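You operate a simulated robot arm through the tools that you are given. There is no shell and no other tool. Be economical: measure what you need, move in short steps, check, and stop when the job is done.

You run a simulated two-armed robot. Do the job below in one go: nothing can be reset, and whatever is moved stays where it is left.

Task
Take the purple key tag on the cubby ledge and put it away on the right end of the counter. Put the yellow booking block on the yellow mat on the print cart. Push the scarf drawer shut. Take the purple filter on the right end of the print cart and put it away in the purple filter well. Fetch the teal card case and set it on the orange floor plate. Fetch the white sponge and set it on the purple bay. Open the green drawer, fetch the purple memory card and stand it in the wide bay of the green drawer and shut the drawer again. Open the middle drawer of the mending bench. Any order will do. Set down upright: purple memory card.

It is judged by the outcome, as a careful person would: the job done as asked, and still so three seconds after it is handed in. It fails if anything else is knocked over, pushed out of place, dropped, spilled or broken.

Robot
Two 7-joint arms with two-finger parallel grippers on one trunk, on a base that drives. Base frame: it is fixed to the floor where the robot stands at the start and does not move with it; the origin is under the middle of the robot, x ahead of it, y to its left, z up. Units: m, degrees, N and s.
The left shoulder is at the start at [0.034, 0.182, 1.221], the right one opposite. With the tool pointing down near the work surface each hand reaches from about 0.1 to 0.46 m from the robot's upright axis, wherever it stands, measured 20 degrees to its own side. Places, roughly: green drawer [-4.7, 3.1, 0.7]; middle drawer of the mending bench [-0.2, 3.1, 0.7]; orange floor plate [0, -2, 0.75]; purple bay (20x22 cm) [0.28, -2.06, 0.8]; purple filter (12x14x2 cm) [-1.2, 0.5, 0.9]; purple filter well (12x12 cm) [-1.66, -2.26, 0.84]; purple key tag (8x4x2 cm) [0.5, -0.2, 0.8]; purple memory card [-3.25, 0.25, 0.75]; right end of the counter [-2.4, 3.2, 0.8]; scarf drawer [0.4, 0.4, 0.7]; teal card case [-1.5, 0.75, 0.5]; white sponge (5x9x4 cm) [-3, 0, 0.8]; wide bay of the green drawer [-4.7, 3.1, 0.6]; yellow booking block [0.5, 0, 0.75]; yellow mat on the print cart (30x16 cm) [-1.42, 0.46, 0.84]. Payload 3.91 kg a hand.
The TCP of each hand is the grasp point between the finger pads, 0.03 m short of the fingertips. In the tool frame z runs along the fingers and y along their closing line. Largest opening 0.11 m; finger width 0.02, thickness 0.01; the body of the gripper, 0.048 by 0.112 m, starts 0.055 m behind the TCP.
Orientation is told as [roll, pitch, yaw] about the base's x, y, z axes, in that order, counted from this pose: with the fingers straight down and closing along the base's y, the tool's x points along the base's -x, its y along +y and its z along -z.

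Tools
- The arms move only by the tool apply_moves. It takes "left_targets", "right_targets" or both (then of equal length, played together; a hand with none holds still); each is a list of rows, each an object (a shift or turn left out is 0, a gripper value left out holds the last) with "delta_pos": the shift along the base's x, y, z in units of 20 mm (1.0 is 20 mm), a list of three; "rot": the turn, a rotation vector about the base's x, y, z in units of 5 degrees (1.0 is 5 degrees), a list of three; "hand": the closure in counts, from 0 (fully open) to 255 (shut). In form: [{"delta_pos": [x, y, z], "rot": [ax, ay, az], "hand": hand}, ...]. A call has 1 to 12 rows; each row shifts and turns the commanded pose from where the row before left it. A call with a number of a shift or a turn outside -1 to 1 is refused whole. Each row takes 0.2 s and may step no farther than 0.05 m and 8.6 degrees from the row before; otherwise, or with a gripper value out of range, the whole call is refused. Where a pose cannot be reached the arm comes as near as it can. A force on the tool above 40 N (or 10 N above the force at the start of the call, whichever is more), or a blocked arm, ends the call early, and 0.2 s more pass. The fingers move at their own pace (about 0.072 m/s each) and stop on an object; they squeeze with about 34 N. The grip force told is the motor's: it shows also when the fingers shut on nothing. Time passes only in rows, and 0.2 s behind the last, so rows that do not move let the fingers close. It gives the time, the measured TCP pose, the force on the tool (base axes), the opening and the grip force at its end, in the units of the frame above (readings bear some noise), with the torque about the TCP (base axes, N m) and any sound that the robot's microphone picked up, and new pictures: "pictures" is both (left out), scene, wrist or none (wrist: the cameras of the hands that moved).
- Cameras (640 x 400 px; columns grow to the right, rows downward): "scene" is now at [0.1242, 0.034, 1.3906]; the picture's right is [0.46, -0.89, 0.00], its down [-0.72, -0.38, -0.58] and it looks along [0.51, 0.27, -0.82] (base axes); focal length 293 px, centre (320, 200). "left" rides on the left gripper at [0.072, -0.017, -0.103] in its tool frame; the picture's right is [0.23, 0.97, 0.00], its down [-0.76, 0.18, -0.62] and it looks along [-0.61, 0.14, 0.78] (tool axes); focal length 222 px, centre (320, 200). "right" rides on the right gripper at [0.073, 0.017, -0.103] in its tool frame; the picture's right is [-0.23, 0.97, 0.00], its down [-0.76, -0.18, -0.62] and it looks along [-0.61, -0.14, 0.78] (tool axes); focal length 222 px, centre (320, 200). There is no depth. A picture from a camera that has moved, and an enlarged one, comes with that camera's place and axes in the base frame and with its lens.
- slide_trunk(by): slides the trunk up (or, below 0, down) by that many m; the arms and the scene camera ride with it, the base frame stays. It gives what a move gives, with no picture.
- drive_base(legs): drives the robot by 1 to 6 legs, each [ahead, left, turn to the left] in m, m and degrees, along the robot's own axes; the way and the turn of a leg run together, so that a leg with both is an arc; at most 1.5 m and 180 degrees a leg. The arms and the cameras ride along, it lands a little off, and it stops where it bumps. It gives what a move gives, and a new picture of the scene camera.
- head_to(pan, tilt): turns the head with the scene camera to pan (to the left, within 80 degrees either way) and tilt (down, from -29 to 69), counted from straight ahead of the robot. It gives what a move gives, and a new picture of the scene camera.
- inspect(camera, box): a new picture of the part [left, top, right, bottom] of that camera's present view, enlarged. It takes no simulated time.
- hand_in(): hands the job in; it is judged then, once.

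Go step by step. Nothing tells you exact positions but the pictures and the camera data: compare them with the known pose of the tool, close in by small moves and look again before you grip or let go. The budget is 483 turns and 360 pictures, counting those below and the enlarged ones. Unless the task says otherwise, let go and move clear before handing in, and close with one line.

The tools are called after "Request:" by a JSON object that holds its "api" and its "payload". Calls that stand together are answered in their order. apply_moves: Moves the arms, as the interface text tells. Its arguments: {"type":"object","properties":{"left_targets":{"type":"array","items":{"type":"object","properties":{"delta_pos":{"type":"array","items":{"type":"number"}},"rot":{"type":"array","items":{"type":"number"}},"hand":{"type":"number"}}}},"right_targets":{"type":"array","items":{"type":"object","properties":{"delta_pos":{"type":"array","items":{"type":"number"}},"rot":{"type":"array","items":{"type":"number"}},"hand":{"type":"number"}}}},"pictures":{"type":"string","enum":["both","scene","wrist","none"]}},"required":[]} The other tools are called the same way: slide_trunk (by) slides the trunk up or down; drive_base (legs) drives the base; head_to (pan, tilt) turns the head that bears the scene camera; inspect (camera, box) takes an enlarged picture of a part of a camera's view; hand_in () hands the job in.

At the start:

```text
clock: 0.0
left_tcp_pos: [0.3312, 0.2775, 1.0872]
left_tcp_rot: [0.1, 0.0, -0.1]
left_force: [0.0, 0.1, 0.1]
left_ft_torque: [-0.02, 0.0, 0.01]
left_finger_gap: 0.1103
left_grasp_force: 0.1
right_tcp_pos: [0.366, -0.0285, 1.0638]
right_tcp_rot: [0.1, 0.0, -0.1]
right_force: [0.1, 0.7, -0.7]
right_ft_torque: [-0.01, 0.02, 0.02]
right_finger_gap: 0.1101
right_grasp_force: 0.0
trunk travel left (down, up): [-0.475, 0.039]
robot x, y, heading: [-0.0031, 0.0003, 0.3]
head pan, tilt: [27.6, 54.7]
```

scene: 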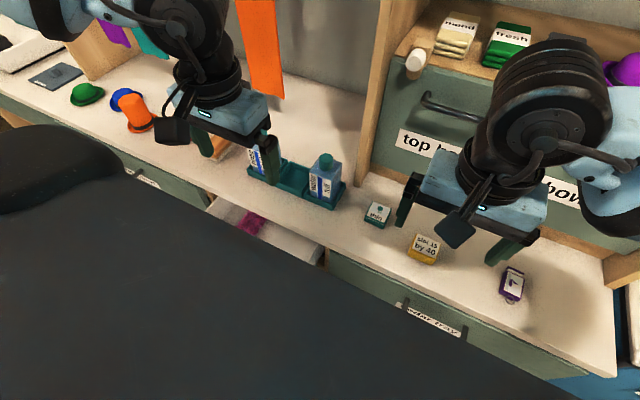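
right: 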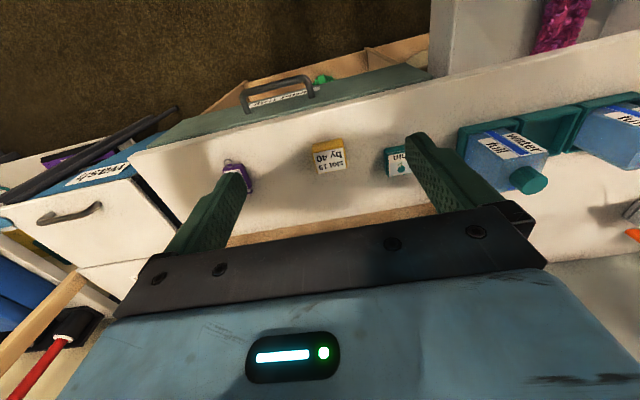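
left: 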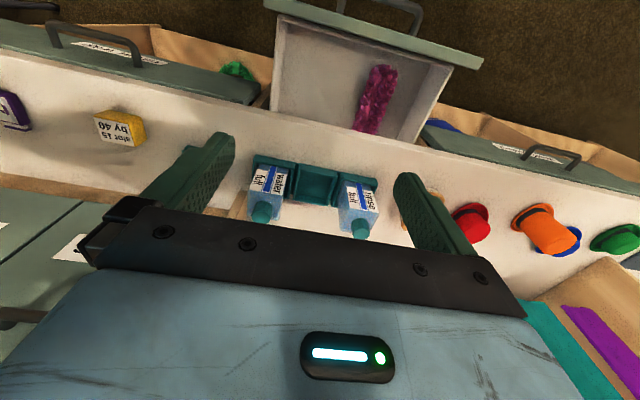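

I see the ledge with the key tag, the yellow block and the open scarf drawer. I'll look closer before moving.

Request:
{"api": "inspect", "payload": {"camera": "scene", "box": [360, 180, 560, 320]}}

Request:
{"api": "inspect", "payload": {"camera": "left", "box": [220, 0, 500, 175]}}

Request:
{"api": "inspect", "payload": {"camera": "right", "box": [180, 60, 480, 247]}}

```text
2.86 times, centred on (460, 250) of scene
camera zoom: at [0.1242, 0.034, 1.3906], right [0.46, -0.89, 0.0], down [-0.72, -0.38, -0.58], along [0.51, 0.27, -0.82], focal length 836 px, centre (-80, 57)
```

zoom: 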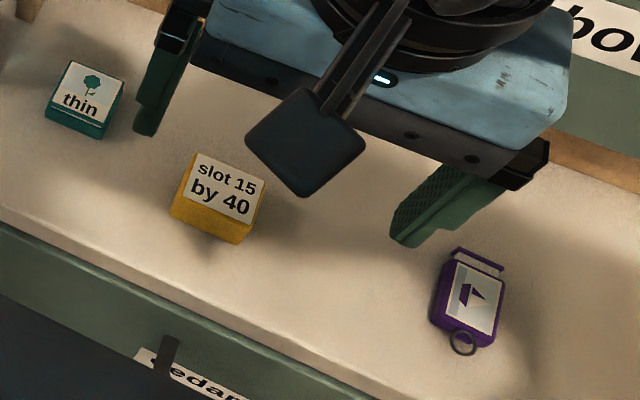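

```text
2.29 times, centred on (360, 88) of left
camera zoom: at [0.2583, 0.26, 1.189], right [-0.23, 0.97, 0.0], down [0.76, 0.18, 0.62], along [0.61, 0.14, -0.78], focal length 508 px, centre (229, 457)
```

zoom: 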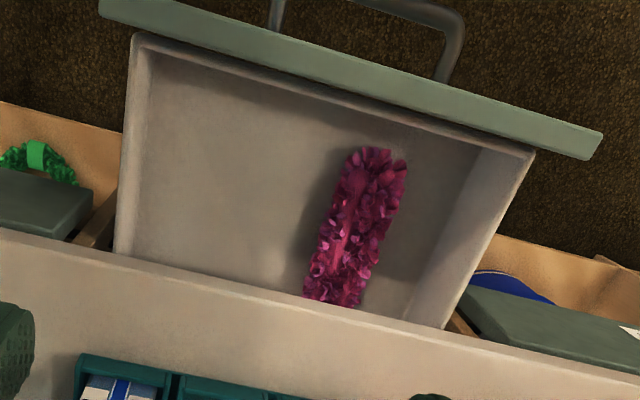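

```text
2.13 times, centred on (330, 154) of right
camera zoom: at [0.2922, -0.0109, 1.1666], right [0.23, 0.97, 0.0], down [0.76, -0.18, 0.62], along [0.61, -0.14, -0.78], focal length 474 px, centre (299, 299)
```

zoom: 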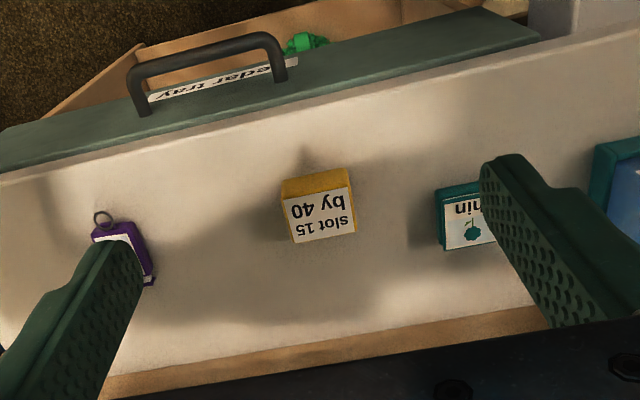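

The scarf drawer front sits at about x 0.25, y 0.35. I'll turn the head toward it for a clear view of its front and handle.

Request:
{"api": "head_to", "payload": {"pan": 55, "tilt": 62}}

```text
clock: 0.9
left_tcp_pos: [0.3317, 0.2779, 1.0858]
left_tcp_rot: [0.0, -0.1, 0.1]
left_force: [-0.2, -0.1, 1.1]
left_ft_torque: [0.01, -0.01, -0.02]
left_finger_gap: 0.11
left_grasp_force: 0.0
right_tcp_pos: [0.365, -0.0285, 1.0647]
right_tcp_rot: [0.1, 0.0, -0.1]
right_force: [-1.4, -0.2, 0.3]
right_ft_torque: [-0.01, 0.0, 0.0]
right_finger_gap: 0.1101
right_grasp_force: 0.1
trunk travel left (down, up): [-0.475, 0.039]
robot x, y, heading: [-0.0016, -0.0013, -0.1]
head pan, tilt: [55.0, 62.0]
camera scene: at [0.0971, 0.0531, 1.3819], right [0.82, -0.57, 0.0], down [-0.51, -0.72, -0.47], along [0.27, 0.38, -0.88], focal length 293 px, centre (320, 200)
```

scene: 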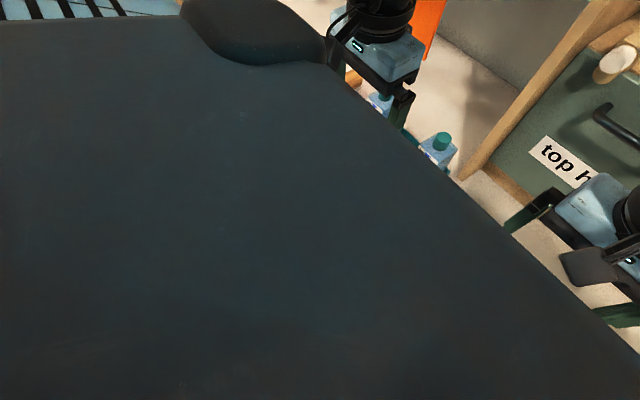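

The torso hides the drawer from the head camera. I'll back off to see it.

Request:
{"api": "drive_base", "payload": {"legs": [[-0.35, 0, 0]]}}

Request:
{"api": "head_to", "payload": {"pan": 30, "tilt": 50}}

```text
clock: 3.2
left_tcp_pos: [-0.0184, 0.2779, 1.0862]
left_tcp_rot: [0.0, 0.1, 0.2]
left_force: [0.1, -0.5, 0.8]
left_ft_torque: [0.02, -0.01, -0.02]
left_finger_gap: 0.11
left_grasp_force: 0.1
right_tcp_pos: [0.0149, -0.0292, 1.0646]
right_tcp_rot: [0.1, -0.1, 0.0]
right_force: [0.3, 0.2, 0.5]
right_ft_torque: [0.01, -0.01, -0.02]
right_finger_gap: 0.1101
right_grasp_force: 0.1
trunk travel left (down, up): [-0.475, 0.039]
robot x, y, heading: [-0.3501, -0.0016, 0.0]
head pan, tilt: [55.0, 62.0]
camera scene: at [-0.2527, 0.0531, 1.3819], right [0.82, -0.57, 0.0], down [-0.51, -0.72, -0.47], along [0.27, 0.38, -0.88], focal length 293 px, centre (320, 200)
```

scene: 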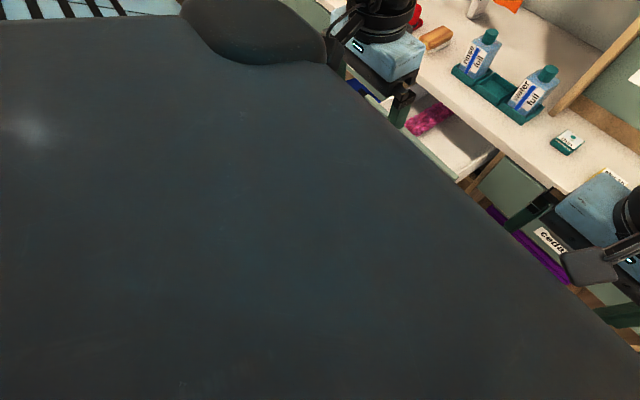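

```text
clock: 4.1
left_tcp_pos: [-0.0181, 0.2776, 1.086]
left_tcp_rot: [0.0, 0.0, 0.1]
left_force: [0.1, 0.3, 0.1]
left_ft_torque: [0.0, 0.03, -0.02]
left_finger_gap: 0.1099
left_grasp_force: 0.0
right_tcp_pos: [0.0145, -0.0292, 1.0637]
right_tcp_rot: [0.1, 0.0, 0.0]
right_force: [0.0, -0.9, -0.6]
right_ft_torque: [0.0, -0.04, 0.03]
right_finger_gap: 0.1101
right_grasp_force: 0.0
trunk travel left (down, up): [-0.475, 0.039]
robot x, y, heading: [-0.3516, 0.0045, 0.2]
head pan, tilt: [30.0, 50.0]
camera scene: at [-0.2228, 0.0391, 1.3967], right [0.5, -0.87, 0.0], down [-0.66, -0.38, -0.64], along [0.56, 0.32, -0.77], focal length 293 px, centre (320, 200)
```

scene: 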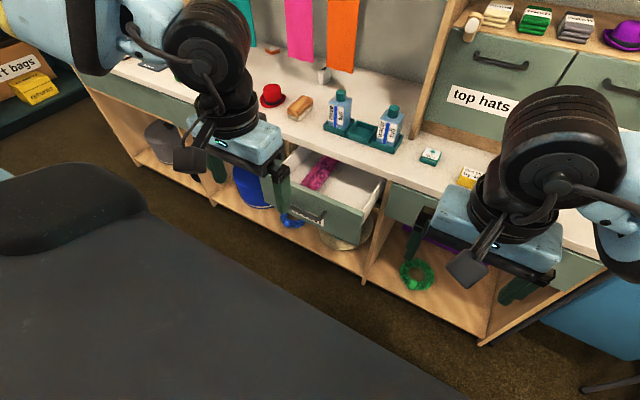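

Drawer front is about x 0.25, top z ≈0.78, handle around z 0.70 and y 0.36. I'll lower the closed left hand well in front of it.

Request:
{"api": "apply_moves", "payload": {"left_targets": [{"delta_pos": [0, 1, -1], "hand": 255}, {"delta_pos": [0, 1, -1]}, {"delta_pos": [0, 1, -1]}, {"delta_pos": [0, 0.8, -1]}, {"delta_pos": [0, 0, -1]}, {"delta_pos": [0, 0, -1]}, {"delta_pos": [0, 0, -1]}, {"delta_pos": [0, 0, -1]}, {"delta_pos": [0, 0, -1]}, {"delta_pos": [0, 0, -1]}, {"delta_pos": [0, 0, -1]}, {"delta_pos": [0, 0, -1]}], "pictures": "none"}}

Request:
{"api": "apply_moves", "payload": {"left_targets": [{"delta_pos": [0, 0, -1]}, {"delta_pos": [0, 0, -1]}, {"delta_pos": [0, 0, -1]}, {"delta_pos": [0, 0, -1]}, {"delta_pos": [0, 0, -1]}, {"delta_pos": [0, 0, -1]}], "pictures": "both"}}

```text
clock: 6.7
left_tcp_pos: [-0.0193, 0.3535, 0.8454]
left_tcp_rot: [0.0, -0.1, 0.1]
left_force: [-0.7, 0.0, -0.2]
left_ft_torque: [0.0, 0.0, -0.02]
left_finger_gap: 0.0
left_grasp_force: 34.4
right_tcp_pos: [0.0155, -0.0281, 1.0635]
right_tcp_rot: [0.0, 0.1, 0.0]
right_force: [-0.1, -0.2, -0.3]
right_ft_torque: [-0.01, 0.01, -0.02]
right_finger_gap: 0.11
right_grasp_force: 0.2
trunk travel left (down, up): [-0.475, 0.039]
robot x, y, heading: [-0.35, -0.0023, 0.2]
head pan, tilt: [30.0, 50.0]
```

```text
clock: 8.1
left_tcp_pos: [-0.0193, 0.3563, 0.7384]
left_tcp_rot: [0.0, 0.0, 0.1]
left_force: [-0.2, 0.4, -0.3]
left_ft_torque: [0.01, 0.01, -0.01]
left_finger_gap: 0.0
left_grasp_force: 33.9
left hand out of reach, approached as far as the arm can: row 6
right_tcp_pos: [0.015, -0.0283, 1.0628]
right_tcp_rot: [0.1, 0.0, -0.1]
right_force: [0.5, 0.1, -0.6]
right_ft_torque: [0.02, 0.01, 0.02]
right_finger_gap: 0.1101
right_grasp_force: 0.1
trunk travel left (down, up): [-0.475, 0.039]
robot x, y, heading: [-0.3499, 0.0, 0.1]
head pan, tilt: [30.0, 50.0]
camera scene: at [-0.2225, 0.0383, 1.3967], right [0.5, -0.87, 0.0], down [-0.66, -0.38, -0.64], along [0.56, 0.32, -0.77], focal length 293 px, centre (320, 200)
camera left: at [-0.0927, 0.3385, 0.8409], right [-0.23, 0.97, 0.0], down [0.76, 0.18, 0.62], along [0.61, 0.14, -0.78], focal length 222 px, centre (320, 200)
```

scene: 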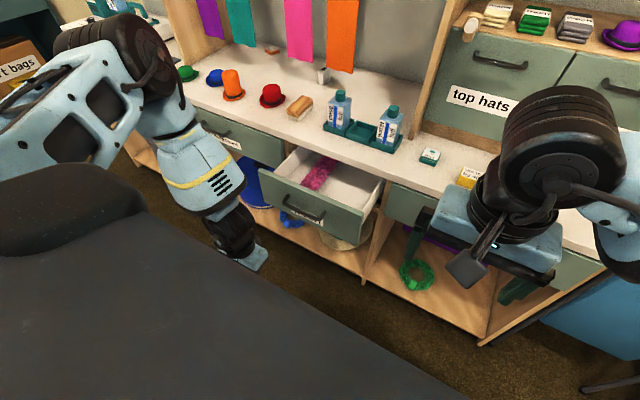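
left: 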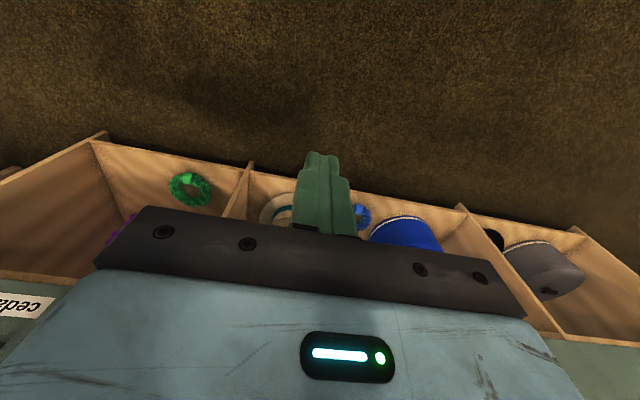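

I'll zoom in on the drawer front.

Request:
{"api": "inspect", "payload": {"camera": "scene", "box": [230, 130, 420, 250]}}

```text
3.33 times, centred on (325, 190) of scene
camera zoom: at [-0.2225, 0.0383, 1.3967], right [0.5, -0.87, 0.0], down [-0.66, -0.38, -0.64], along [0.56, 0.32, -0.77], focal length 975 px, centre (303, 233)
```

zoom: 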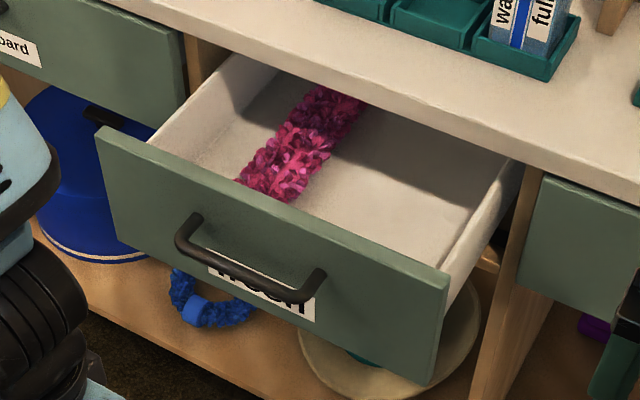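

I'll retract the left hand a little and align with the handle, then drive closer so the arm can do the push.

Request:
{"api": "apply_moves", "payload": {"left_targets": [{"delta_pos": [-1, -0.7, 0]}, {"delta_pos": [-1, 0, 0]}, {"delta_pos": [-1, 0, 0]}, {"delta_pos": [-1, 0, 0]}, {"delta_pos": [-1, 0, 0]}], "pictures": "none"}}

Request:
{"api": "drive_base", "payload": {"legs": [[0.25, 0, 0]]}}

```text
clock: 9.3
left_tcp_pos: [-0.1184, 0.3474, 0.7523]
left_tcp_rot: [-0.1, 0.0, 0.1]
left_force: [-0.5, 0.1, -1.1]
left_ft_torque: [-0.01, 0.0, -0.01]
left_finger_gap: 0.0001
left_grasp_force: 33.9
left hand out of reach, approached as far as the arm can: row 1, 3, 4, 5
right_tcp_pos: [0.0143, -0.0282, 1.0648]
right_tcp_rot: [0.0, 0.0, 0.0]
right_force: [-0.1, 0.0, 0.3]
right_ft_torque: [0.0, 0.01, 0.01]
right_finger_gap: 0.11
right_grasp_force: 0.1
trunk travel left (down, up): [-0.475, 0.039]
robot x, y, heading: [-0.352, 0.001, -0.1]
head pan, tilt: [30.0, 50.0]
```

```text
clock: 11.1
left_tcp_pos: [0.1308, 0.3477, 0.7519]
left_tcp_rot: [0.0, 0.0, 0.1]
left_force: [0.0, 0.1, -0.9]
left_ft_torque: [-0.01, 0.01, 0.01]
left_finger_gap: 0.0005
left_grasp_force: 34.4
right_tcp_pos: [0.2637, -0.0275, 1.0639]
right_tcp_rot: [0.2, -0.1, 0.0]
right_force: [-0.5, 0.4, 0.2]
right_ft_torque: [-0.01, -0.01, -0.02]
right_finger_gap: 0.1104
right_grasp_force: 0.1
trunk travel left (down, up): [-0.475, 0.039]
robot x, y, heading: [-0.1006, 0.0017, 0.1]
head pan, tilt: [30.0, 50.0]
camera scene: at [0.0261, 0.0394, 1.3967], right [0.5, -0.87, 0.0], down [-0.66, -0.38, -0.64], along [0.56, 0.32, -0.77], focal length 293 px, centre (320, 200)
```

scene: 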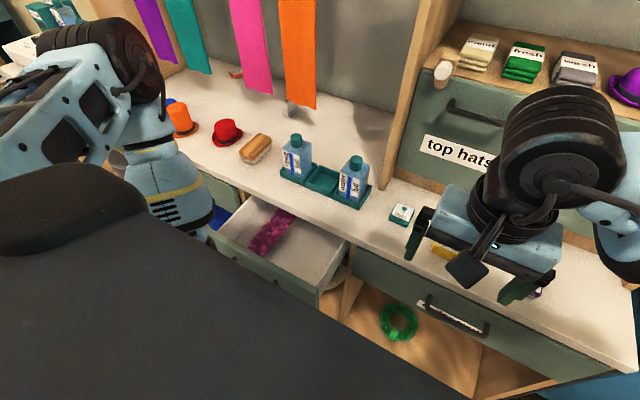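

The hand has drifted up; I'll lower the trunk slightly, then push in small steps.

Request:
{"api": "slide_trunk", "payload": {"by": -0.1}}

Request:
{"api": "apply_moves", "payload": {"left_targets": [{"delta_pos": [0, 0, 1]}, {"delta_pos": [0, 0, 1]}, {"delta_pos": [0, 0, 1]}, {"delta_pos": [0, 0, 0.7]}], "pictures": "wrist"}}

```text
clock: 12.4
left_tcp_pos: [0.1314, 0.3495, 0.6538]
left_tcp_rot: [0.1, 0.0, 0.1]
left_force: [-0.8, -0.6, 0.5]
left_ft_torque: [-0.02, 0.0, 0.0]
left_finger_gap: 0.0
left_grasp_force: 34.0
right_tcp_pos: [0.2633, -0.0275, 0.9648]
right_tcp_rot: [0.0, -0.1, 0.0]
right_force: [-0.7, 0.3, 0.3]
right_ft_torque: [0.01, 0.01, 0.03]
right_finger_gap: 0.1099
right_grasp_force: 0.0
trunk travel left (down, up): [-0.375, 0.139]
robot x, y, heading: [-0.0992, -0.0012, 0.4]
head pan, tilt: [30.0, 50.0]
```

```text
clock: 13.4
left_tcp_pos: [0.1316, 0.3475, 0.7279]
left_tcp_rot: [0.0, 0.1, 0.1]
left_force: [0.0, -0.1, -1.1]
left_ft_torque: [0.01, -0.01, -0.02]
left_finger_gap: 0.0003
left_grasp_force: 34.2
right_tcp_pos: [0.2633, -0.0268, 0.9636]
right_tcp_rot: [0.1, -0.1, 0.1]
right_force: [-0.4, 0.0, -0.6]
right_ft_torque: [0.0, 0.02, -0.02]
right_finger_gap: 0.11
right_grasp_force: 0.0
trunk travel left (down, up): [-0.375, 0.139]
robot x, y, heading: [-0.1027, -0.0012, 0.3]
head pan, tilt: [30.0, 50.0]
camera left: at [0.0575, 0.3299, 0.8304], right [-0.23, 0.97, 0.0], down [0.76, 0.18, 0.62], along [0.61, 0.14, -0.78], focal length 222 px, centre (320, 200)
```

left: 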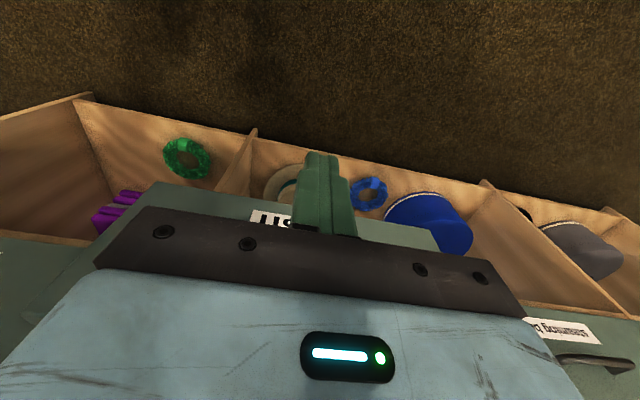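

The hand is in front of the drawer and lined up with its handle. I'll push forward.

Request:
{"api": "apply_moves", "payload": {"left_targets": [{"delta_pos": [1, 0, 0]}, {"delta_pos": [1, 0, 0]}, {"delta_pos": [1, 0, 0]}, {"delta_pos": [1, 0, 0]}, {"delta_pos": [1, 0, 0]}, {"delta_pos": [1, 0, 0]}], "pictures": "both"}}

```text
clock: 14.8
left_tcp_pos: [0.2515, 0.3462, 0.7258]
left_tcp_rot: [0.0, 0.1, 0.2]
left_force: [0.1, -0.1, -0.9]
left_ft_torque: [0.01, -0.01, -0.05]
left_finger_gap: 0.0
left_grasp_force: 33.7
right_tcp_pos: [0.2643, -0.027, 0.9629]
right_tcp_rot: [0.1, 0.0, 0.0]
right_force: [-0.1, -0.1, -0.1]
right_ft_torque: [0.03, 0.02, 0.02]
right_finger_gap: 0.1098
right_grasp_force: 0.1
trunk travel left (down, up): [-0.375, 0.139]
robot x, y, heading: [-0.1019, 0.0003, 0.2]
head pan, tilt: [30.0, 50.0]
camera scene: at [0.0894, 0.0392, 1.2773], right [0.5, -0.87, 0.0], down [-0.66, -0.38, -0.64], along [0.56, 0.32, -0.77], focal length 293 px, centre (320, 200)
camera left: at [0.179, 0.3296, 0.8293], right [-0.23, 0.97, 0.0], down [0.76, 0.18, 0.62], along [0.61, 0.14, -0.78], focal length 222 px, centre (320, 200)
```

scene: 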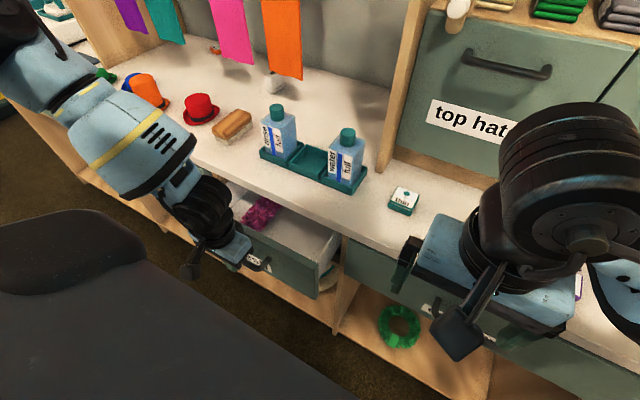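
left: 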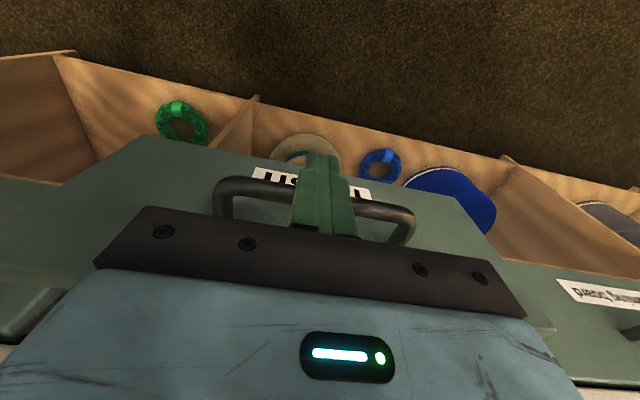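

Request:
{"api": "apply_moves", "payload": {"left_targets": [{"delta_pos": [1, 0, 0]}, {"delta_pos": [1, 0, 0]}, {"delta_pos": [1, 0, 0]}, {"delta_pos": [1, 0, 0]}, {"delta_pos": [1, 0, 0]}, {"delta_pos": [1, 0, 0]}], "pictures": "both"}}

```text
clock: 16.1
left_tcp_pos: [0.3449, 0.3479, 0.7241]
left_tcp_rot: [0.1, 1.5, 0.4]
left_force: [-13.0, -1.1, 18.5]
left_ft_torque: [-0.01, -0.04, 0.02]
left_finger_gap: 0.0
left_grasp_force: 34.1
right_tcp_pos: [0.2632, -0.0271, 0.9637]
right_tcp_rot: [0.0, 0.0, 0.1]
right_force: [0.8, 0.4, -1.3]
right_ft_torque: [0.01, 0.01, -0.03]
right_finger_gap: 0.1098
right_grasp_force: 0.1
trunk travel left (down, up): [-0.375, 0.139]
robot x, y, heading: [-0.1003, -0.0014, -0.1]
head pan, tilt: [30.0, 50.0]
stopped in row 6 (left hand): the force on the tool passed its limit at 50 N (the readings are from after the stop); the commanded pose is now the measured one
camera scene: at [0.0887, 0.0398, 1.2774], right [0.5, -0.86, 0.0], down [-0.66, -0.39, -0.64], along [0.56, 0.32, -0.77], focal length 293 px, centre (320, 200)
camera left: at [0.2758, 0.3298, 0.8286], right [-0.23, 0.97, 0.01], down [0.78, 0.18, 0.6], along [0.58, 0.15, -0.8], focal length 222 px, centre (320, 200)
```

scene: 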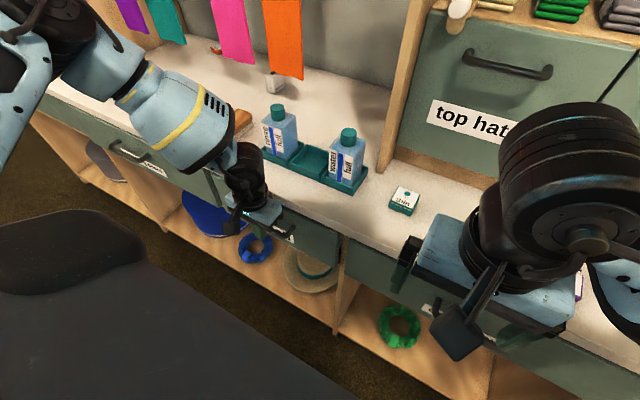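
left: 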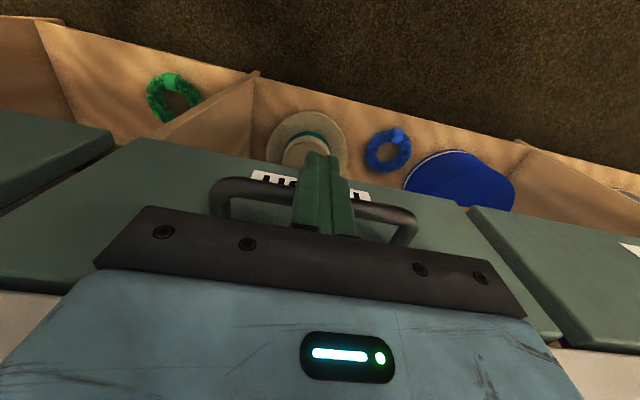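

It seems to be flush. I'll back the hand off and check.

Request:
{"api": "apply_moves", "payload": {"left_targets": [{"delta_pos": [-1, 0, 0]}, {"delta_pos": [-1, 0, 0]}, {"delta_pos": [-1, 0, 0]}, {"delta_pos": [-1, 0, 0]}], "pictures": "wrist"}}

Request:
{"api": "inspect", "payload": {"camera": "scene", "box": [180, 140, 380, 265]}}

```text
clock: 17.1
left_tcp_pos: [0.266, 0.3485, 0.7248]
left_tcp_rot: [0.1, 1.4, 0.3]
left_force: [0.0, -0.5, -0.4]
left_ft_torque: [0.01, 0.03, -0.03]
left_finger_gap: 0.0
left_grasp_force: 34.3
right_tcp_pos: [0.2626, -0.0272, 0.964]
right_tcp_rot: [-0.1, 0.0, 0.1]
right_force: [0.5, -0.1, 0.2]
right_ft_torque: [0.03, 0.0, 0.0]
right_finger_gap: 0.1099
right_grasp_force: 0.0
trunk travel left (down, up): [-0.375, 0.139]
robot x, y, heading: [-0.0991, 0.0015, 0.4]
head pan, tilt: [30.0, 50.0]
camera left: at [0.1965, 0.3302, 0.8289], right [-0.23, 0.97, 0.01], down [0.78, 0.18, 0.61], along [0.59, 0.15, -0.8], focal length 222 px, centre (320, 200)
```

left: 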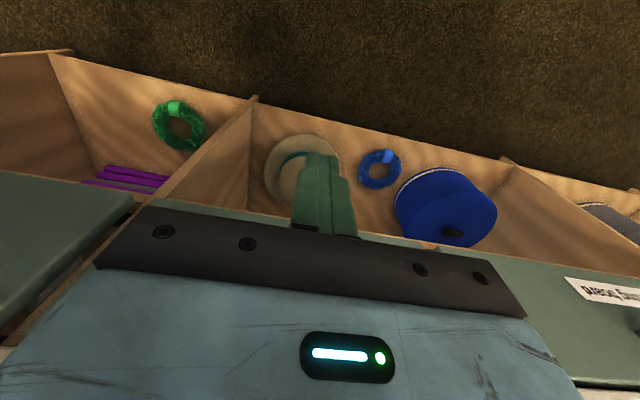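

```text
3.20 times, centred on (280, 202) of scene
camera zoom: at [0.0883, 0.0399, 1.2774], right [0.5, -0.86, 0.0], down [-0.66, -0.39, -0.64], along [0.56, 0.32, -0.77], focal length 936 px, centre (448, 192)
```

zoom: 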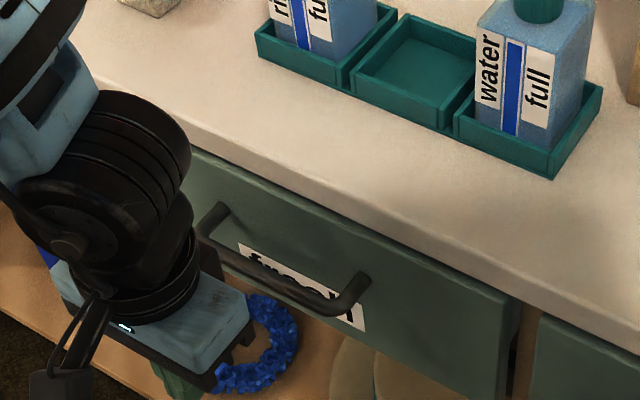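

The drawer is shut. I'll raise the left hand above the ledge, then back off slightly to verify before collecting the tag and block.

Request:
{"api": "apply_moves", "payload": {"left_targets": [{"delta_pos": [-0.5, 0, 1], "rot": [0, -0.28, 0], "hand": 0}, {"delta_pos": [0, 0, 1]}, {"delta_pos": [0, 0, 1]}, {"delta_pos": [0, 0, 1]}, {"delta_pos": [0, 0, 1]}, {"delta_pos": [0, 0, 1]}, {"delta_pos": [0, 0, 1]}, {"delta_pos": [0, 0, 1]}, {"delta_pos": [0, 0, 1]}, {"delta_pos": [0, 0, 1]}, {"delta_pos": [0, 0, 1]}, {"delta_pos": [0, 0, 1]}], "pictures": "wrist"}}

```text
clock: 19.7
left_tcp_pos: [0.256, 0.3472, 0.9636]
left_tcp_rot: [-0.1, 0.1, 0.1]
left_force: [-0.2, 1.3, 0.2]
left_ft_torque: [-0.01, -0.02, -0.02]
left_finger_gap: 0.1101
left_grasp_force: 0.0
right_tcp_pos: [0.2636, -0.0269, 0.9642]
right_tcp_rot: [0.1, 0.0, 0.0]
right_force: [0.0, -0.9, -0.5]
right_ft_torque: [-0.01, 0.02, 0.01]
right_finger_gap: 0.1098
right_grasp_force: 0.1
trunk travel left (down, up): [-0.375, 0.139]
robot x, y, heading: [-0.1034, 0.0023, 0.2]
head pan, tilt: [30.0, 50.0]
camera left: at [0.1843, 0.3301, 1.0671], right [-0.23, 0.97, 0.0], down [0.76, 0.18, 0.62], along [0.61, 0.14, -0.78], focal length 222 px, centre (320, 200)
```

left: 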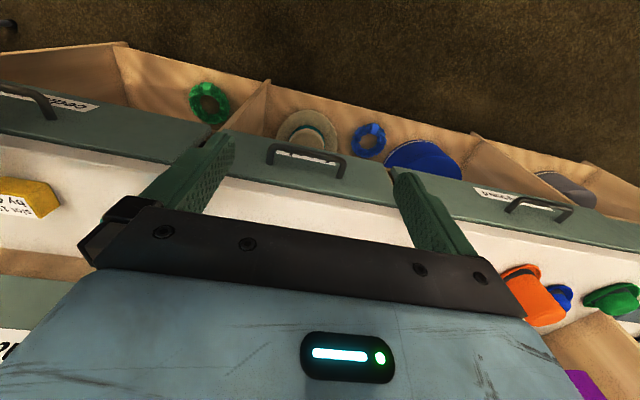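

Scarf drawer is flush. Next I shift right and closer so the right hand can reach the tag and the left hand the block.

Request:
{"api": "drive_base", "payload": {"legs": [[0, -0.15, 0], [0.12, 0, 0]]}}

Request:
{"api": "head_to", "payload": {"pan": 0, "tilt": 50}}

Request:
{"api": "inspect", "payload": {"camera": "right", "box": [0, 0, 640, 400]}}

```text
clock: 22.5
left_tcp_pos: [0.3768, 0.1966, 0.9642]
left_tcp_rot: [0.1, 0.0, 0.3]
left_force: [0.0, -0.4, 0.3]
left_ft_torque: [0.03, -0.04, 0.0]
left_finger_gap: 0.1099
left_grasp_force: 0.0
right_tcp_pos: [0.3822, -0.1784, 0.9637]
right_tcp_rot: [0.1, 0.0, 0.1]
right_force: [-0.1, 1.0, 0.3]
right_ft_torque: [-0.03, 0.07, -0.02]
right_finger_gap: 0.1099
right_grasp_force: 0.0
trunk travel left (down, up): [-0.375, 0.139]
robot x, y, heading: [0.0195, -0.149, 0.3]
head pan, tilt: [30.0, 50.0]
camera scene: at [0.2077, -0.1106, 1.2773], right [0.5, -0.86, 0.0], down [-0.66, -0.39, -0.64], along [0.56, 0.32, -0.77], focal length 293 px, centre (320, 200)
```

scene: 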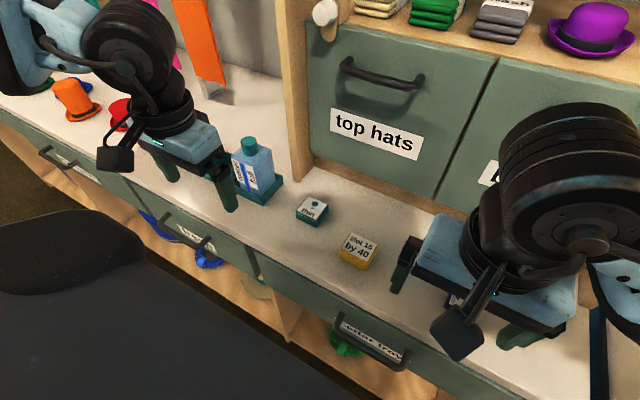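

```text
clock: 23.5
left_tcp_pos: [0.3756, 0.1983, 0.9634]
left_tcp_rot: [0.1, 0.0, 0.3]
left_force: [0.1, 0.6, -0.1]
left_ft_torque: [-0.01, 0.03, 0.05]
left_finger_gap: 0.1099
left_grasp_force: 0.0
right_tcp_pos: [0.3817, -0.1773, 0.9646]
right_tcp_rot: [0.0, 0.0, 0.0]
right_force: [0.9, -1.0, -0.6]
right_ft_torque: [-0.02, -0.04, 0.01]
right_finger_gap: 0.1099
right_grasp_force: 0.0
trunk travel left (down, up): [-0.375, 0.139]
robot x, y, heading: [0.0146, -0.1521, 0.2]
head pan, tilt: [0.0, 50.0]
camera scene: at [0.2176, -0.1491, 1.2773], right [0.0, -1.0, 0.0], down [-0.77, 0.0, -0.64], along [0.64, 0.0, -0.77], focal length 293 px, centre (320, 200)
```

scene: 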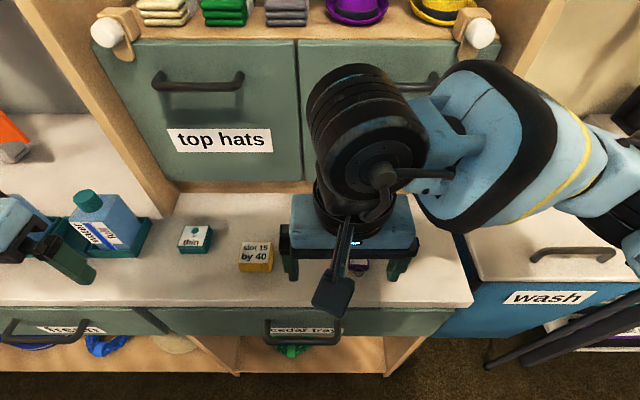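

```text
1.00 times, centred on (320, 200) of right (not enlarged: the box is as wide or as high as the picture)
camera zoom: at [0.3097, -0.1603, 1.0666], right [0.23, 0.97, 0.0], down [0.76, -0.18, 0.62], along [0.61, -0.14, -0.78], focal length 222 px, centre (320, 200)
```

zoom: 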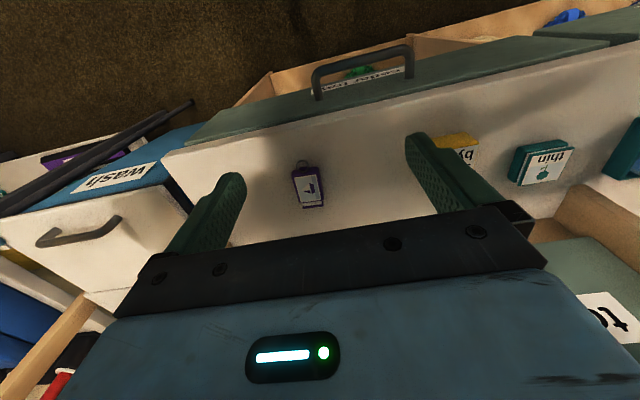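

Tag is about (0.50, -0.22), long axis along x, ledge near z 0.78; block about (0.48, -0.035). I'll drive a bit closer and bring the right hand above the tag.

Request:
{"api": "drive_base", "payload": {"legs": [[0.07, 0, 0]]}}

Request:
{"api": "apply_moves", "payload": {"right_targets": [{"delta_pos": [0.7, -0.7, -1]}, {"delta_pos": [0.7, -0.7, -1]}, {"delta_pos": [0, -0.7, -1]}, {"delta_pos": [0, 0, -1]}], "pictures": "both"}}

```text
clock: 24.5
left_tcp_pos: [0.4468, 0.1982, 0.9639]
left_tcp_rot: [0.2, 0.0, 0.2]
left_force: [-0.5, -0.9, 0.4]
left_ft_torque: [-0.01, 0.0, 0.0]
left_finger_gap: 0.1099
left_grasp_force: 0.1
right_tcp_pos: [0.4529, -0.1778, 0.9627]
right_tcp_rot: [0.1, -0.1, 0.1]
right_force: [-0.4, -0.1, -0.1]
right_ft_torque: [0.01, 0.0, -0.01]
right_finger_gap: 0.1101
right_grasp_force: 0.1
trunk travel left (down, up): [-0.375, 0.139]
robot x, y, heading: [0.0813, -0.1464, -0.0]
head pan, tilt: [0.0, 50.0]
camera scene: at [0.2884, -0.149, 1.2772], right [0.0, -1.0, 0.0], down [-0.77, 0.0, -0.64], along [0.64, 0.0, -0.77], focal length 293 px, centre (320, 200)
```

scene: 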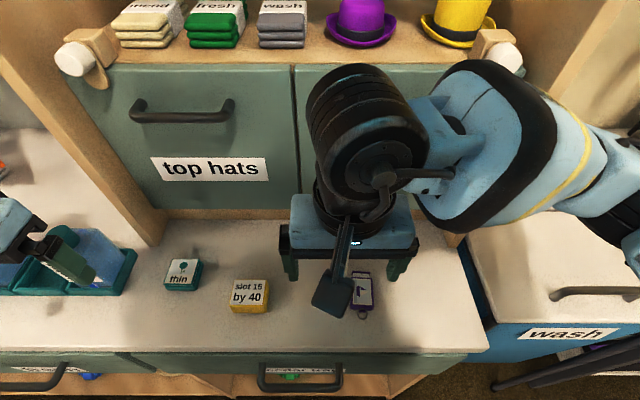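

```text
clock: 25.5
left_tcp_pos: [0.4459, 0.1978, 0.9639]
left_tcp_rot: [0.1, 0.0, 0.3]
left_force: [0.1, -0.5, 0.0]
left_ft_torque: [0.0, -0.01, 0.0]
left_finger_gap: 0.1103
left_grasp_force: 0.1
right_tcp_pos: [0.4799, -0.2204, 0.884]
right_tcp_rot: [0.0, 0.0, 0.2]
right_force: [0.7, -0.1, 0.1]
right_ft_torque: [-0.03, 0.01, 0.0]
right_finger_gap: 0.1099
right_grasp_force: 0.1
trunk travel left (down, up): [-0.375, 0.139]
robot x, y, heading: [0.0866, -0.149, 0.4]
head pan, tilt: [0.0, 50.0]
camera scene: at [0.2878, -0.1488, 1.2773], right [0.0, -1.0, 0.0], down [-0.77, 0.0, -0.64], along [0.64, 0.0, -0.77], focal length 293 px, centre (320, 200)
camera right: at [0.4083, -0.2023, 0.9862], right [0.23, 0.97, 0.0], down [0.76, -0.18, 0.62], along [0.61, -0.14, -0.78], focal length 222 px, centre (320, 200)
```

scene: 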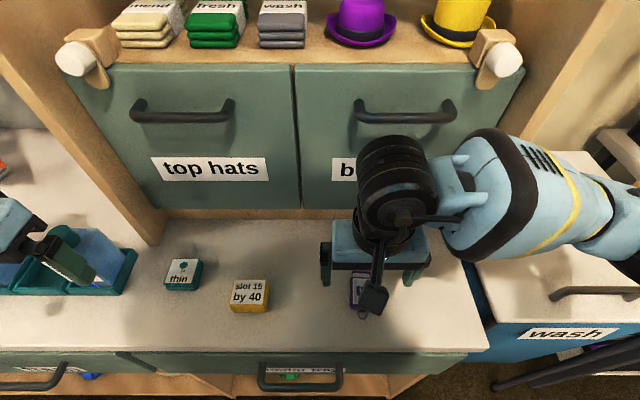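
right: 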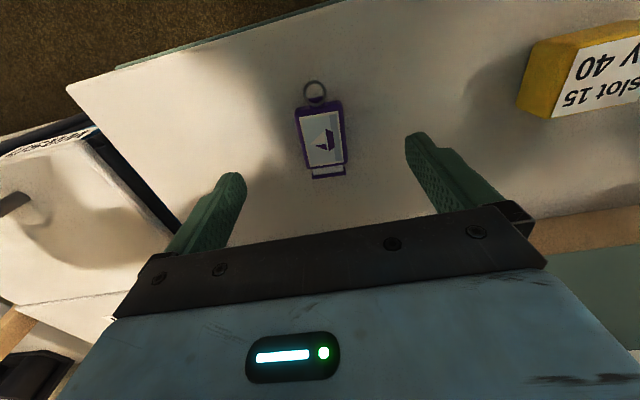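

Tag centre is at about (0.491, -0.219). Descend over it.

Request:
{"api": "apply_moves", "payload": {"right_targets": [{"delta_pos": [0.55, 0.05, -1], "hand": 70}, {"delta_pos": [0, 0, -1]}, {"delta_pos": [0, 0, -0.8]}], "pictures": "both"}}

Request:
{"api": "inspect", "payload": {"camera": "scene", "box": [300, 220, 460, 320]}}

```text
clock: 26.3
left_tcp_pos: [0.4446, 0.198, 0.9644]
left_tcp_rot: [0.1, -0.2, 0.3]
left_force: [0.3, 0.2, -0.1]
left_ft_torque: [-0.02, -0.01, 0.01]
left_finger_gap: 0.1101
left_grasp_force: 0.1
right_tcp_pos: [0.4923, -0.2186, 0.8303]
right_tcp_rot: [0.1, -0.5, 0.2]
right_force: [-1.9, -1.1, 20.8]
right_ft_torque: [-0.98, 0.26, -0.14]
right_finger_gap: 0.0803
right_grasp_force: 1.0
trunk travel left (down, up): [-0.375, 0.139]
robot x, y, heading: [0.0881, -0.1477, 0.3]
head pan, tilt: [0.0, 50.0]
camera scene: at [0.2853, -0.1487, 1.278], right [0.0, -1.0, 0.0], down [-0.76, 0.0, -0.64], along [0.64, 0.0, -0.76], focal length 293 px, centre (320, 200)
camera right: at [0.4185, -0.201, 0.9324], right [0.23, 0.97, 0.0], down [0.76, -0.18, 0.63], along [0.61, -0.14, -0.78], focal length 222 px, centre (320, 200)
```

scene: 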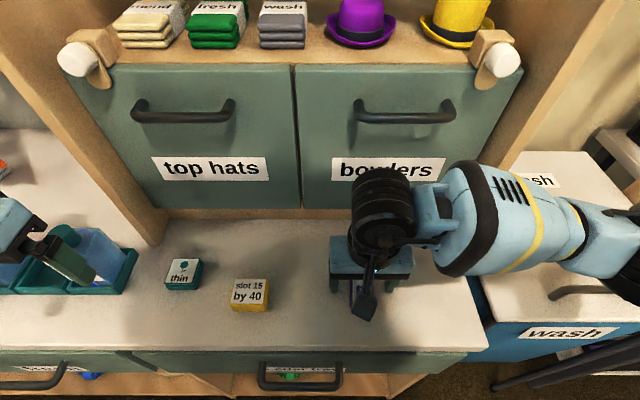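
right: 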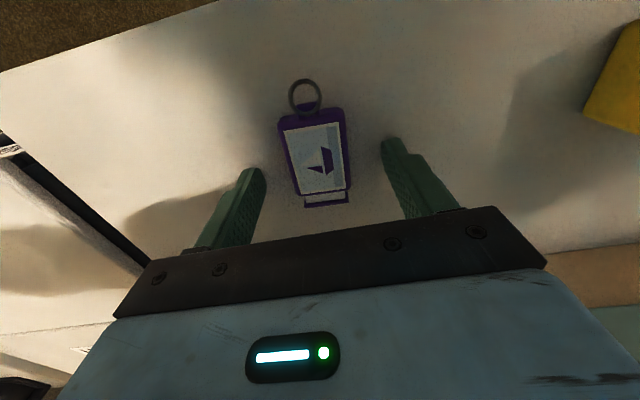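

```text
4.00 times, centred on (380, 270) of scene
camera zoom: at [0.2853, -0.1487, 1.278], right [0.0, -1.0, 0.0], down [-0.76, 0.0, -0.64], along [0.64, 0.0, -0.76], focal length 1170 px, centre (80, -80)
```

zoom: 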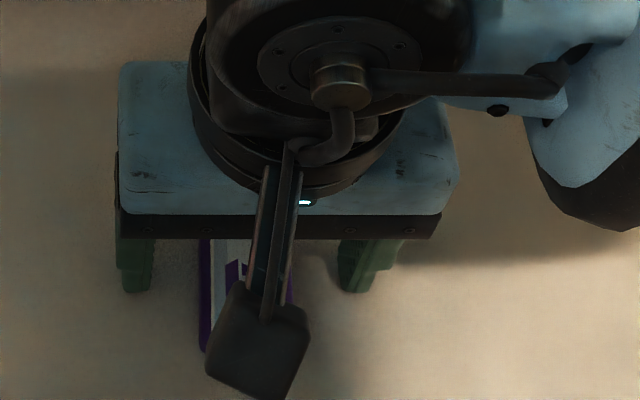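

The fingertips touched the ledge, so its surface is z≈0.80. Raise slightly, shift back 8 mm and close on the tag.

Request:
{"api": "apply_moves", "payload": {"right_targets": [{"delta_pos": [-0.4, 0.1, 0.2]}, {"hand": 255}, {}, {}, {}, {}], "pictures": "wrist"}}

```text
clock: 27.7
left_tcp_pos: [0.4455, 0.1982, 0.9637]
left_tcp_rot: [0.1, 0.0, 0.2]
left_force: [-0.2, 0.2, 0.5]
left_ft_torque: [-0.01, 0.02, 0.0]
left_finger_gap: 0.1101
left_grasp_force: 0.1
right_tcp_pos: [0.4831, -0.2165, 0.8311]
right_tcp_rot: [0.1, 0.0, 0.0]
right_force: [-0.1, 0.5, -0.1]
right_ft_torque: [-0.01, -0.04, 0.02]
right_finger_gap: 0.0367
right_grasp_force: 34.3
trunk travel left (down, up): [-0.375, 0.139]
robot x, y, heading: [0.087, -0.1497, 0.0]
head pan, tilt: [0.0, 50.0]
camera right: at [0.4109, -0.1993, 0.9342], right [0.23, 0.97, 0.0], down [0.76, -0.18, 0.62], along [0.61, -0.14, -0.78], focal length 222 px, centre (320, 200)
```

right: 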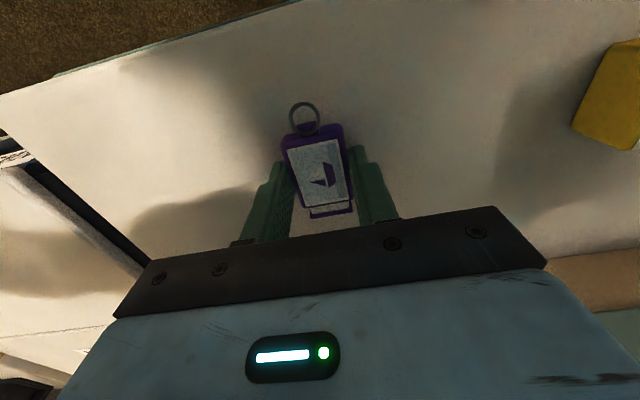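

Tag is held. Lift it, and bring the left hand up then over toward the block.

Request:
{"api": "apply_moves", "payload": {"right_targets": [{"delta_pos": [0, 0, 1]}, {"delta_pos": [0, 0, 1]}, {"delta_pos": [0, 0, 1]}, {"delta_pos": [0, 0, 1]}, {"delta_pos": [0, -1, 1]}, {"delta_pos": [0, -1, 0]}, {"delta_pos": [0, -1, 0]}, {}, {}, {}, {}, {}], "left_targets": [{"delta_pos": [0, 0, 1]}, {"delta_pos": [0, 0, 1]}, {"delta_pos": [0, 0, 1]}, {"delta_pos": [0, -1, 0]}, {"delta_pos": [0, -1, 0]}, {"delta_pos": [0, -1, 0]}, {"delta_pos": [0, -1, 0]}, {"delta_pos": [0, -1, 0]}, {"delta_pos": [0, -1, 0]}, {"delta_pos": [0, -1, 0]}, {"delta_pos": [0, -1, 0]}, {"delta_pos": [0, -1, 0]}], "pictures": "none"}}

Request:
{"api": "apply_moves", "payload": {"left_targets": [{"delta_pos": [0.8, -1, -1]}, {"delta_pos": [0, -1, -1]}, {"delta_pos": [0, -0.9, -1]}, {"delta_pos": [0, 0, -1]}, {"delta_pos": [0, 0, -1]}, {"delta_pos": [0, 0, -1]}], "pictures": "both"}}

```text
clock: 30.3
left_tcp_pos: [0.4445, 0.017, 1.0254]
left_tcp_rot: [0.1, 0.0, 0.2]
left_force: [-0.4, 0.5, 0.7]
left_ft_torque: [0.05, 0.0, -0.02]
left_finger_gap: 0.11
left_grasp_force: 0.1
right_tcp_pos: [0.4823, -0.2774, 0.9306]
right_tcp_rot: [0.1, 0.0, 0.1]
right_force: [-1.0, -1.0, 0.8]
right_ft_torque: [0.03, -0.01, 0.0]
right_finger_gap: 0.0
right_grasp_force: 34.4
trunk travel left (down, up): [-0.375, 0.139]
robot x, y, heading: [0.0838, -0.149, -0.2]
head pan, tilt: [0.0, 50.0]
```

```text
clock: 31.7
left_tcp_pos: [0.462, -0.0407, 0.9048]
left_tcp_rot: [0.1, -0.1, 0.2]
left_force: [-0.4, -0.2, 0.2]
left_ft_torque: [-0.04, 0.0, -0.02]
left_finger_gap: 0.1098
left_grasp_force: 0.0
right_tcp_pos: [0.483, -0.2766, 0.9325]
right_tcp_rot: [0.1, 0.0, 0.2]
right_force: [-0.1, -0.1, -0.1]
right_ft_torque: [0.01, -0.01, 0.02]
right_finger_gap: 0.0
right_grasp_force: 34.0
trunk travel left (down, up): [-0.375, 0.139]
robot x, y, heading: [0.085, -0.1471, 0.3]
head pan, tilt: [0.0, 50.0]
camera scene: at [0.2876, -0.1488, 1.2773], right [0.0, -1.0, 0.0], down [-0.77, 0.0, -0.64], along [0.64, 0.0, -0.77], focal length 293 px, centre (320, 200)
camera left: at [0.3887, -0.0577, 1.0069], right [-0.23, 0.97, 0.0], down [0.76, 0.18, 0.62], along [0.61, 0.15, -0.78], focal length 222 px, centre (320, 200)
```

scene: 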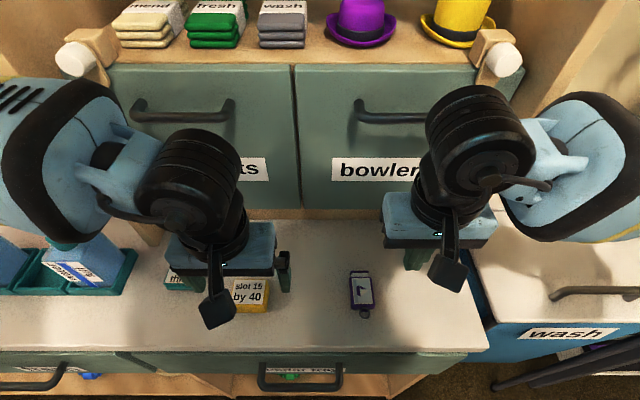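
left: 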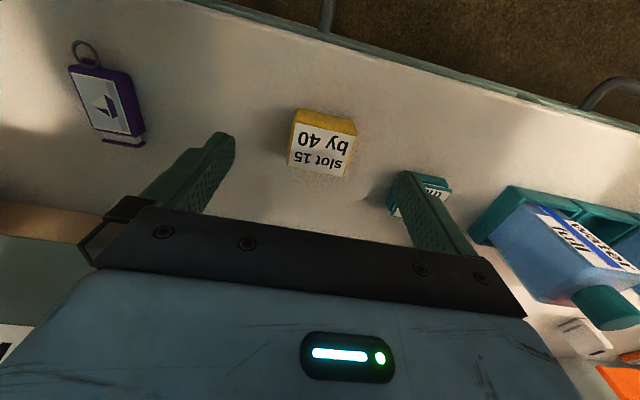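

The tag slipped out and still lies where it was; I'll retry after the block. The block is at about (0.47, -0.036); descend with the left hand.

Request:
{"api": "apply_moves", "payload": {"left_targets": [{"delta_pos": [0.45, 0.2, -1]}, {"delta_pos": [0, 0, -1]}, {"delta_pos": [0, 0, -1]}, {"delta_pos": [0, 0, -0.5]}], "pictures": "wrist"}}

Request:
{"api": "inspect", "payload": {"camera": "scene", "box": [320, 250, 400, 330]}}

```text
clock: 32.7
left_tcp_pos: [0.4713, -0.0369, 0.8337]
left_tcp_rot: [0.2, 0.0, 0.2]
left_force: [0.6, -0.2, 0.1]
left_ft_torque: [0.0, 0.02, -0.01]
left_finger_gap: 0.1104
left_grasp_force: 0.0
right_tcp_pos: [0.4835, -0.2765, 0.9317]
right_tcp_rot: [0.1, 0.0, 0.1]
right_force: [-0.1, -0.3, -0.3]
right_ft_torque: [0.0, 0.03, -0.01]
right_finger_gap: 0.0001
right_grasp_force: 34.4
trunk travel left (down, up): [-0.375, 0.139]
robot x, y, heading: [0.0873, -0.1505, 0.2]
head pan, tilt: [0.0, 50.0]
camera left: at [0.3979, -0.0542, 0.9369], right [-0.23, 0.97, 0.0], down [0.76, 0.18, 0.62], along [0.61, 0.15, -0.78], focal length 222 px, centre (320, 200)
```

left: 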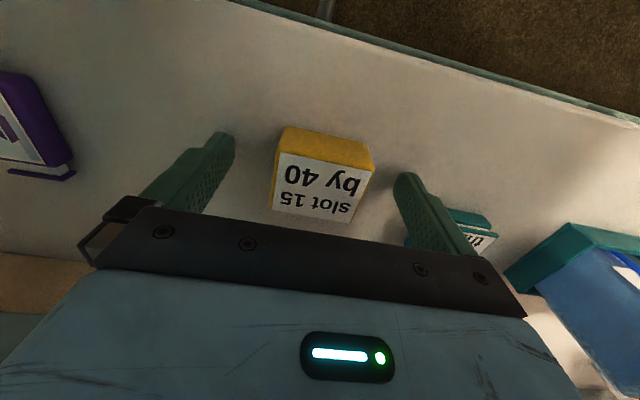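

```text
5.00 times, centred on (360, 290) of scene
camera zoom: at [0.2875, -0.1489, 1.2774], right [0.0, -1.0, 0.0], down [-0.77, 0.0, -0.64], along [0.64, 0.0, -0.77], focal length 1463 px, centre (120, -250)
```

zoom: 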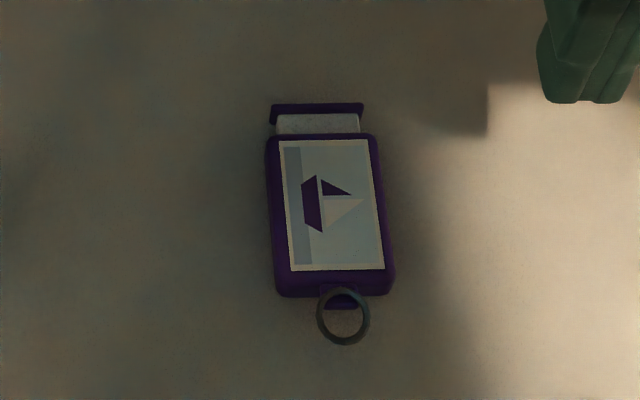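

Request:
{"api": "apply_moves", "payload": {"left_targets": [{"hand": 255}, {}, {}, {}, {}, {"delta_pos": [0, 0, 0.4]}, {"delta_pos": [0, 0, 0.6]}, {"delta_pos": [0, 0, 1]}, {"delta_pos": [0, 0, 1]}], "pictures": "wrist"}}

```text
clock: 34.7
left_tcp_pos: [0.4704, -0.0382, 0.8948]
left_tcp_rot: [0.1, 0.0, 0.2]
left_force: [-1.3, 0.1, -0.3]
left_ft_torque: [0.03, 0.02, -0.03]
left_finger_gap: 0.0545
left_grasp_force: 34.0
right_tcp_pos: [0.4829, -0.2771, 0.9326]
right_tcp_rot: [0.1, 0.0, 0.2]
right_force: [-0.6, 0.7, 0.3]
right_ft_torque: [0.0, 0.01, 0.0]
right_finger_gap: 0.0
right_grasp_force: 34.4
trunk travel left (down, up): [-0.375, 0.139]
robot x, y, heading: [0.0866, -0.1442, 0.0]
head pan, tilt: [0.0, 50.0]
camera left: at [0.3976, -0.0543, 0.9974], right [-0.23, 0.97, 0.0], down [0.76, 0.18, 0.62], along [0.61, 0.15, -0.78], focal length 222 px, centre (320, 200)
```

left: 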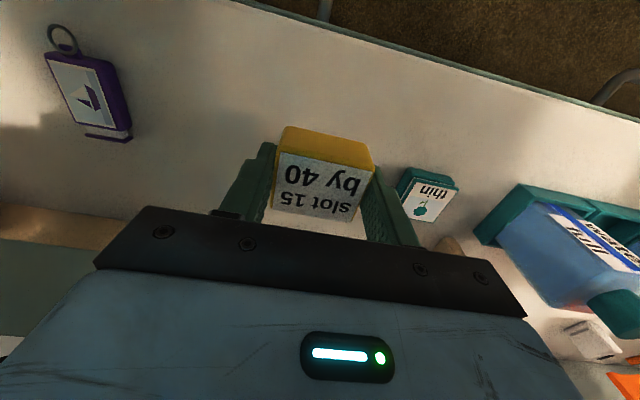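

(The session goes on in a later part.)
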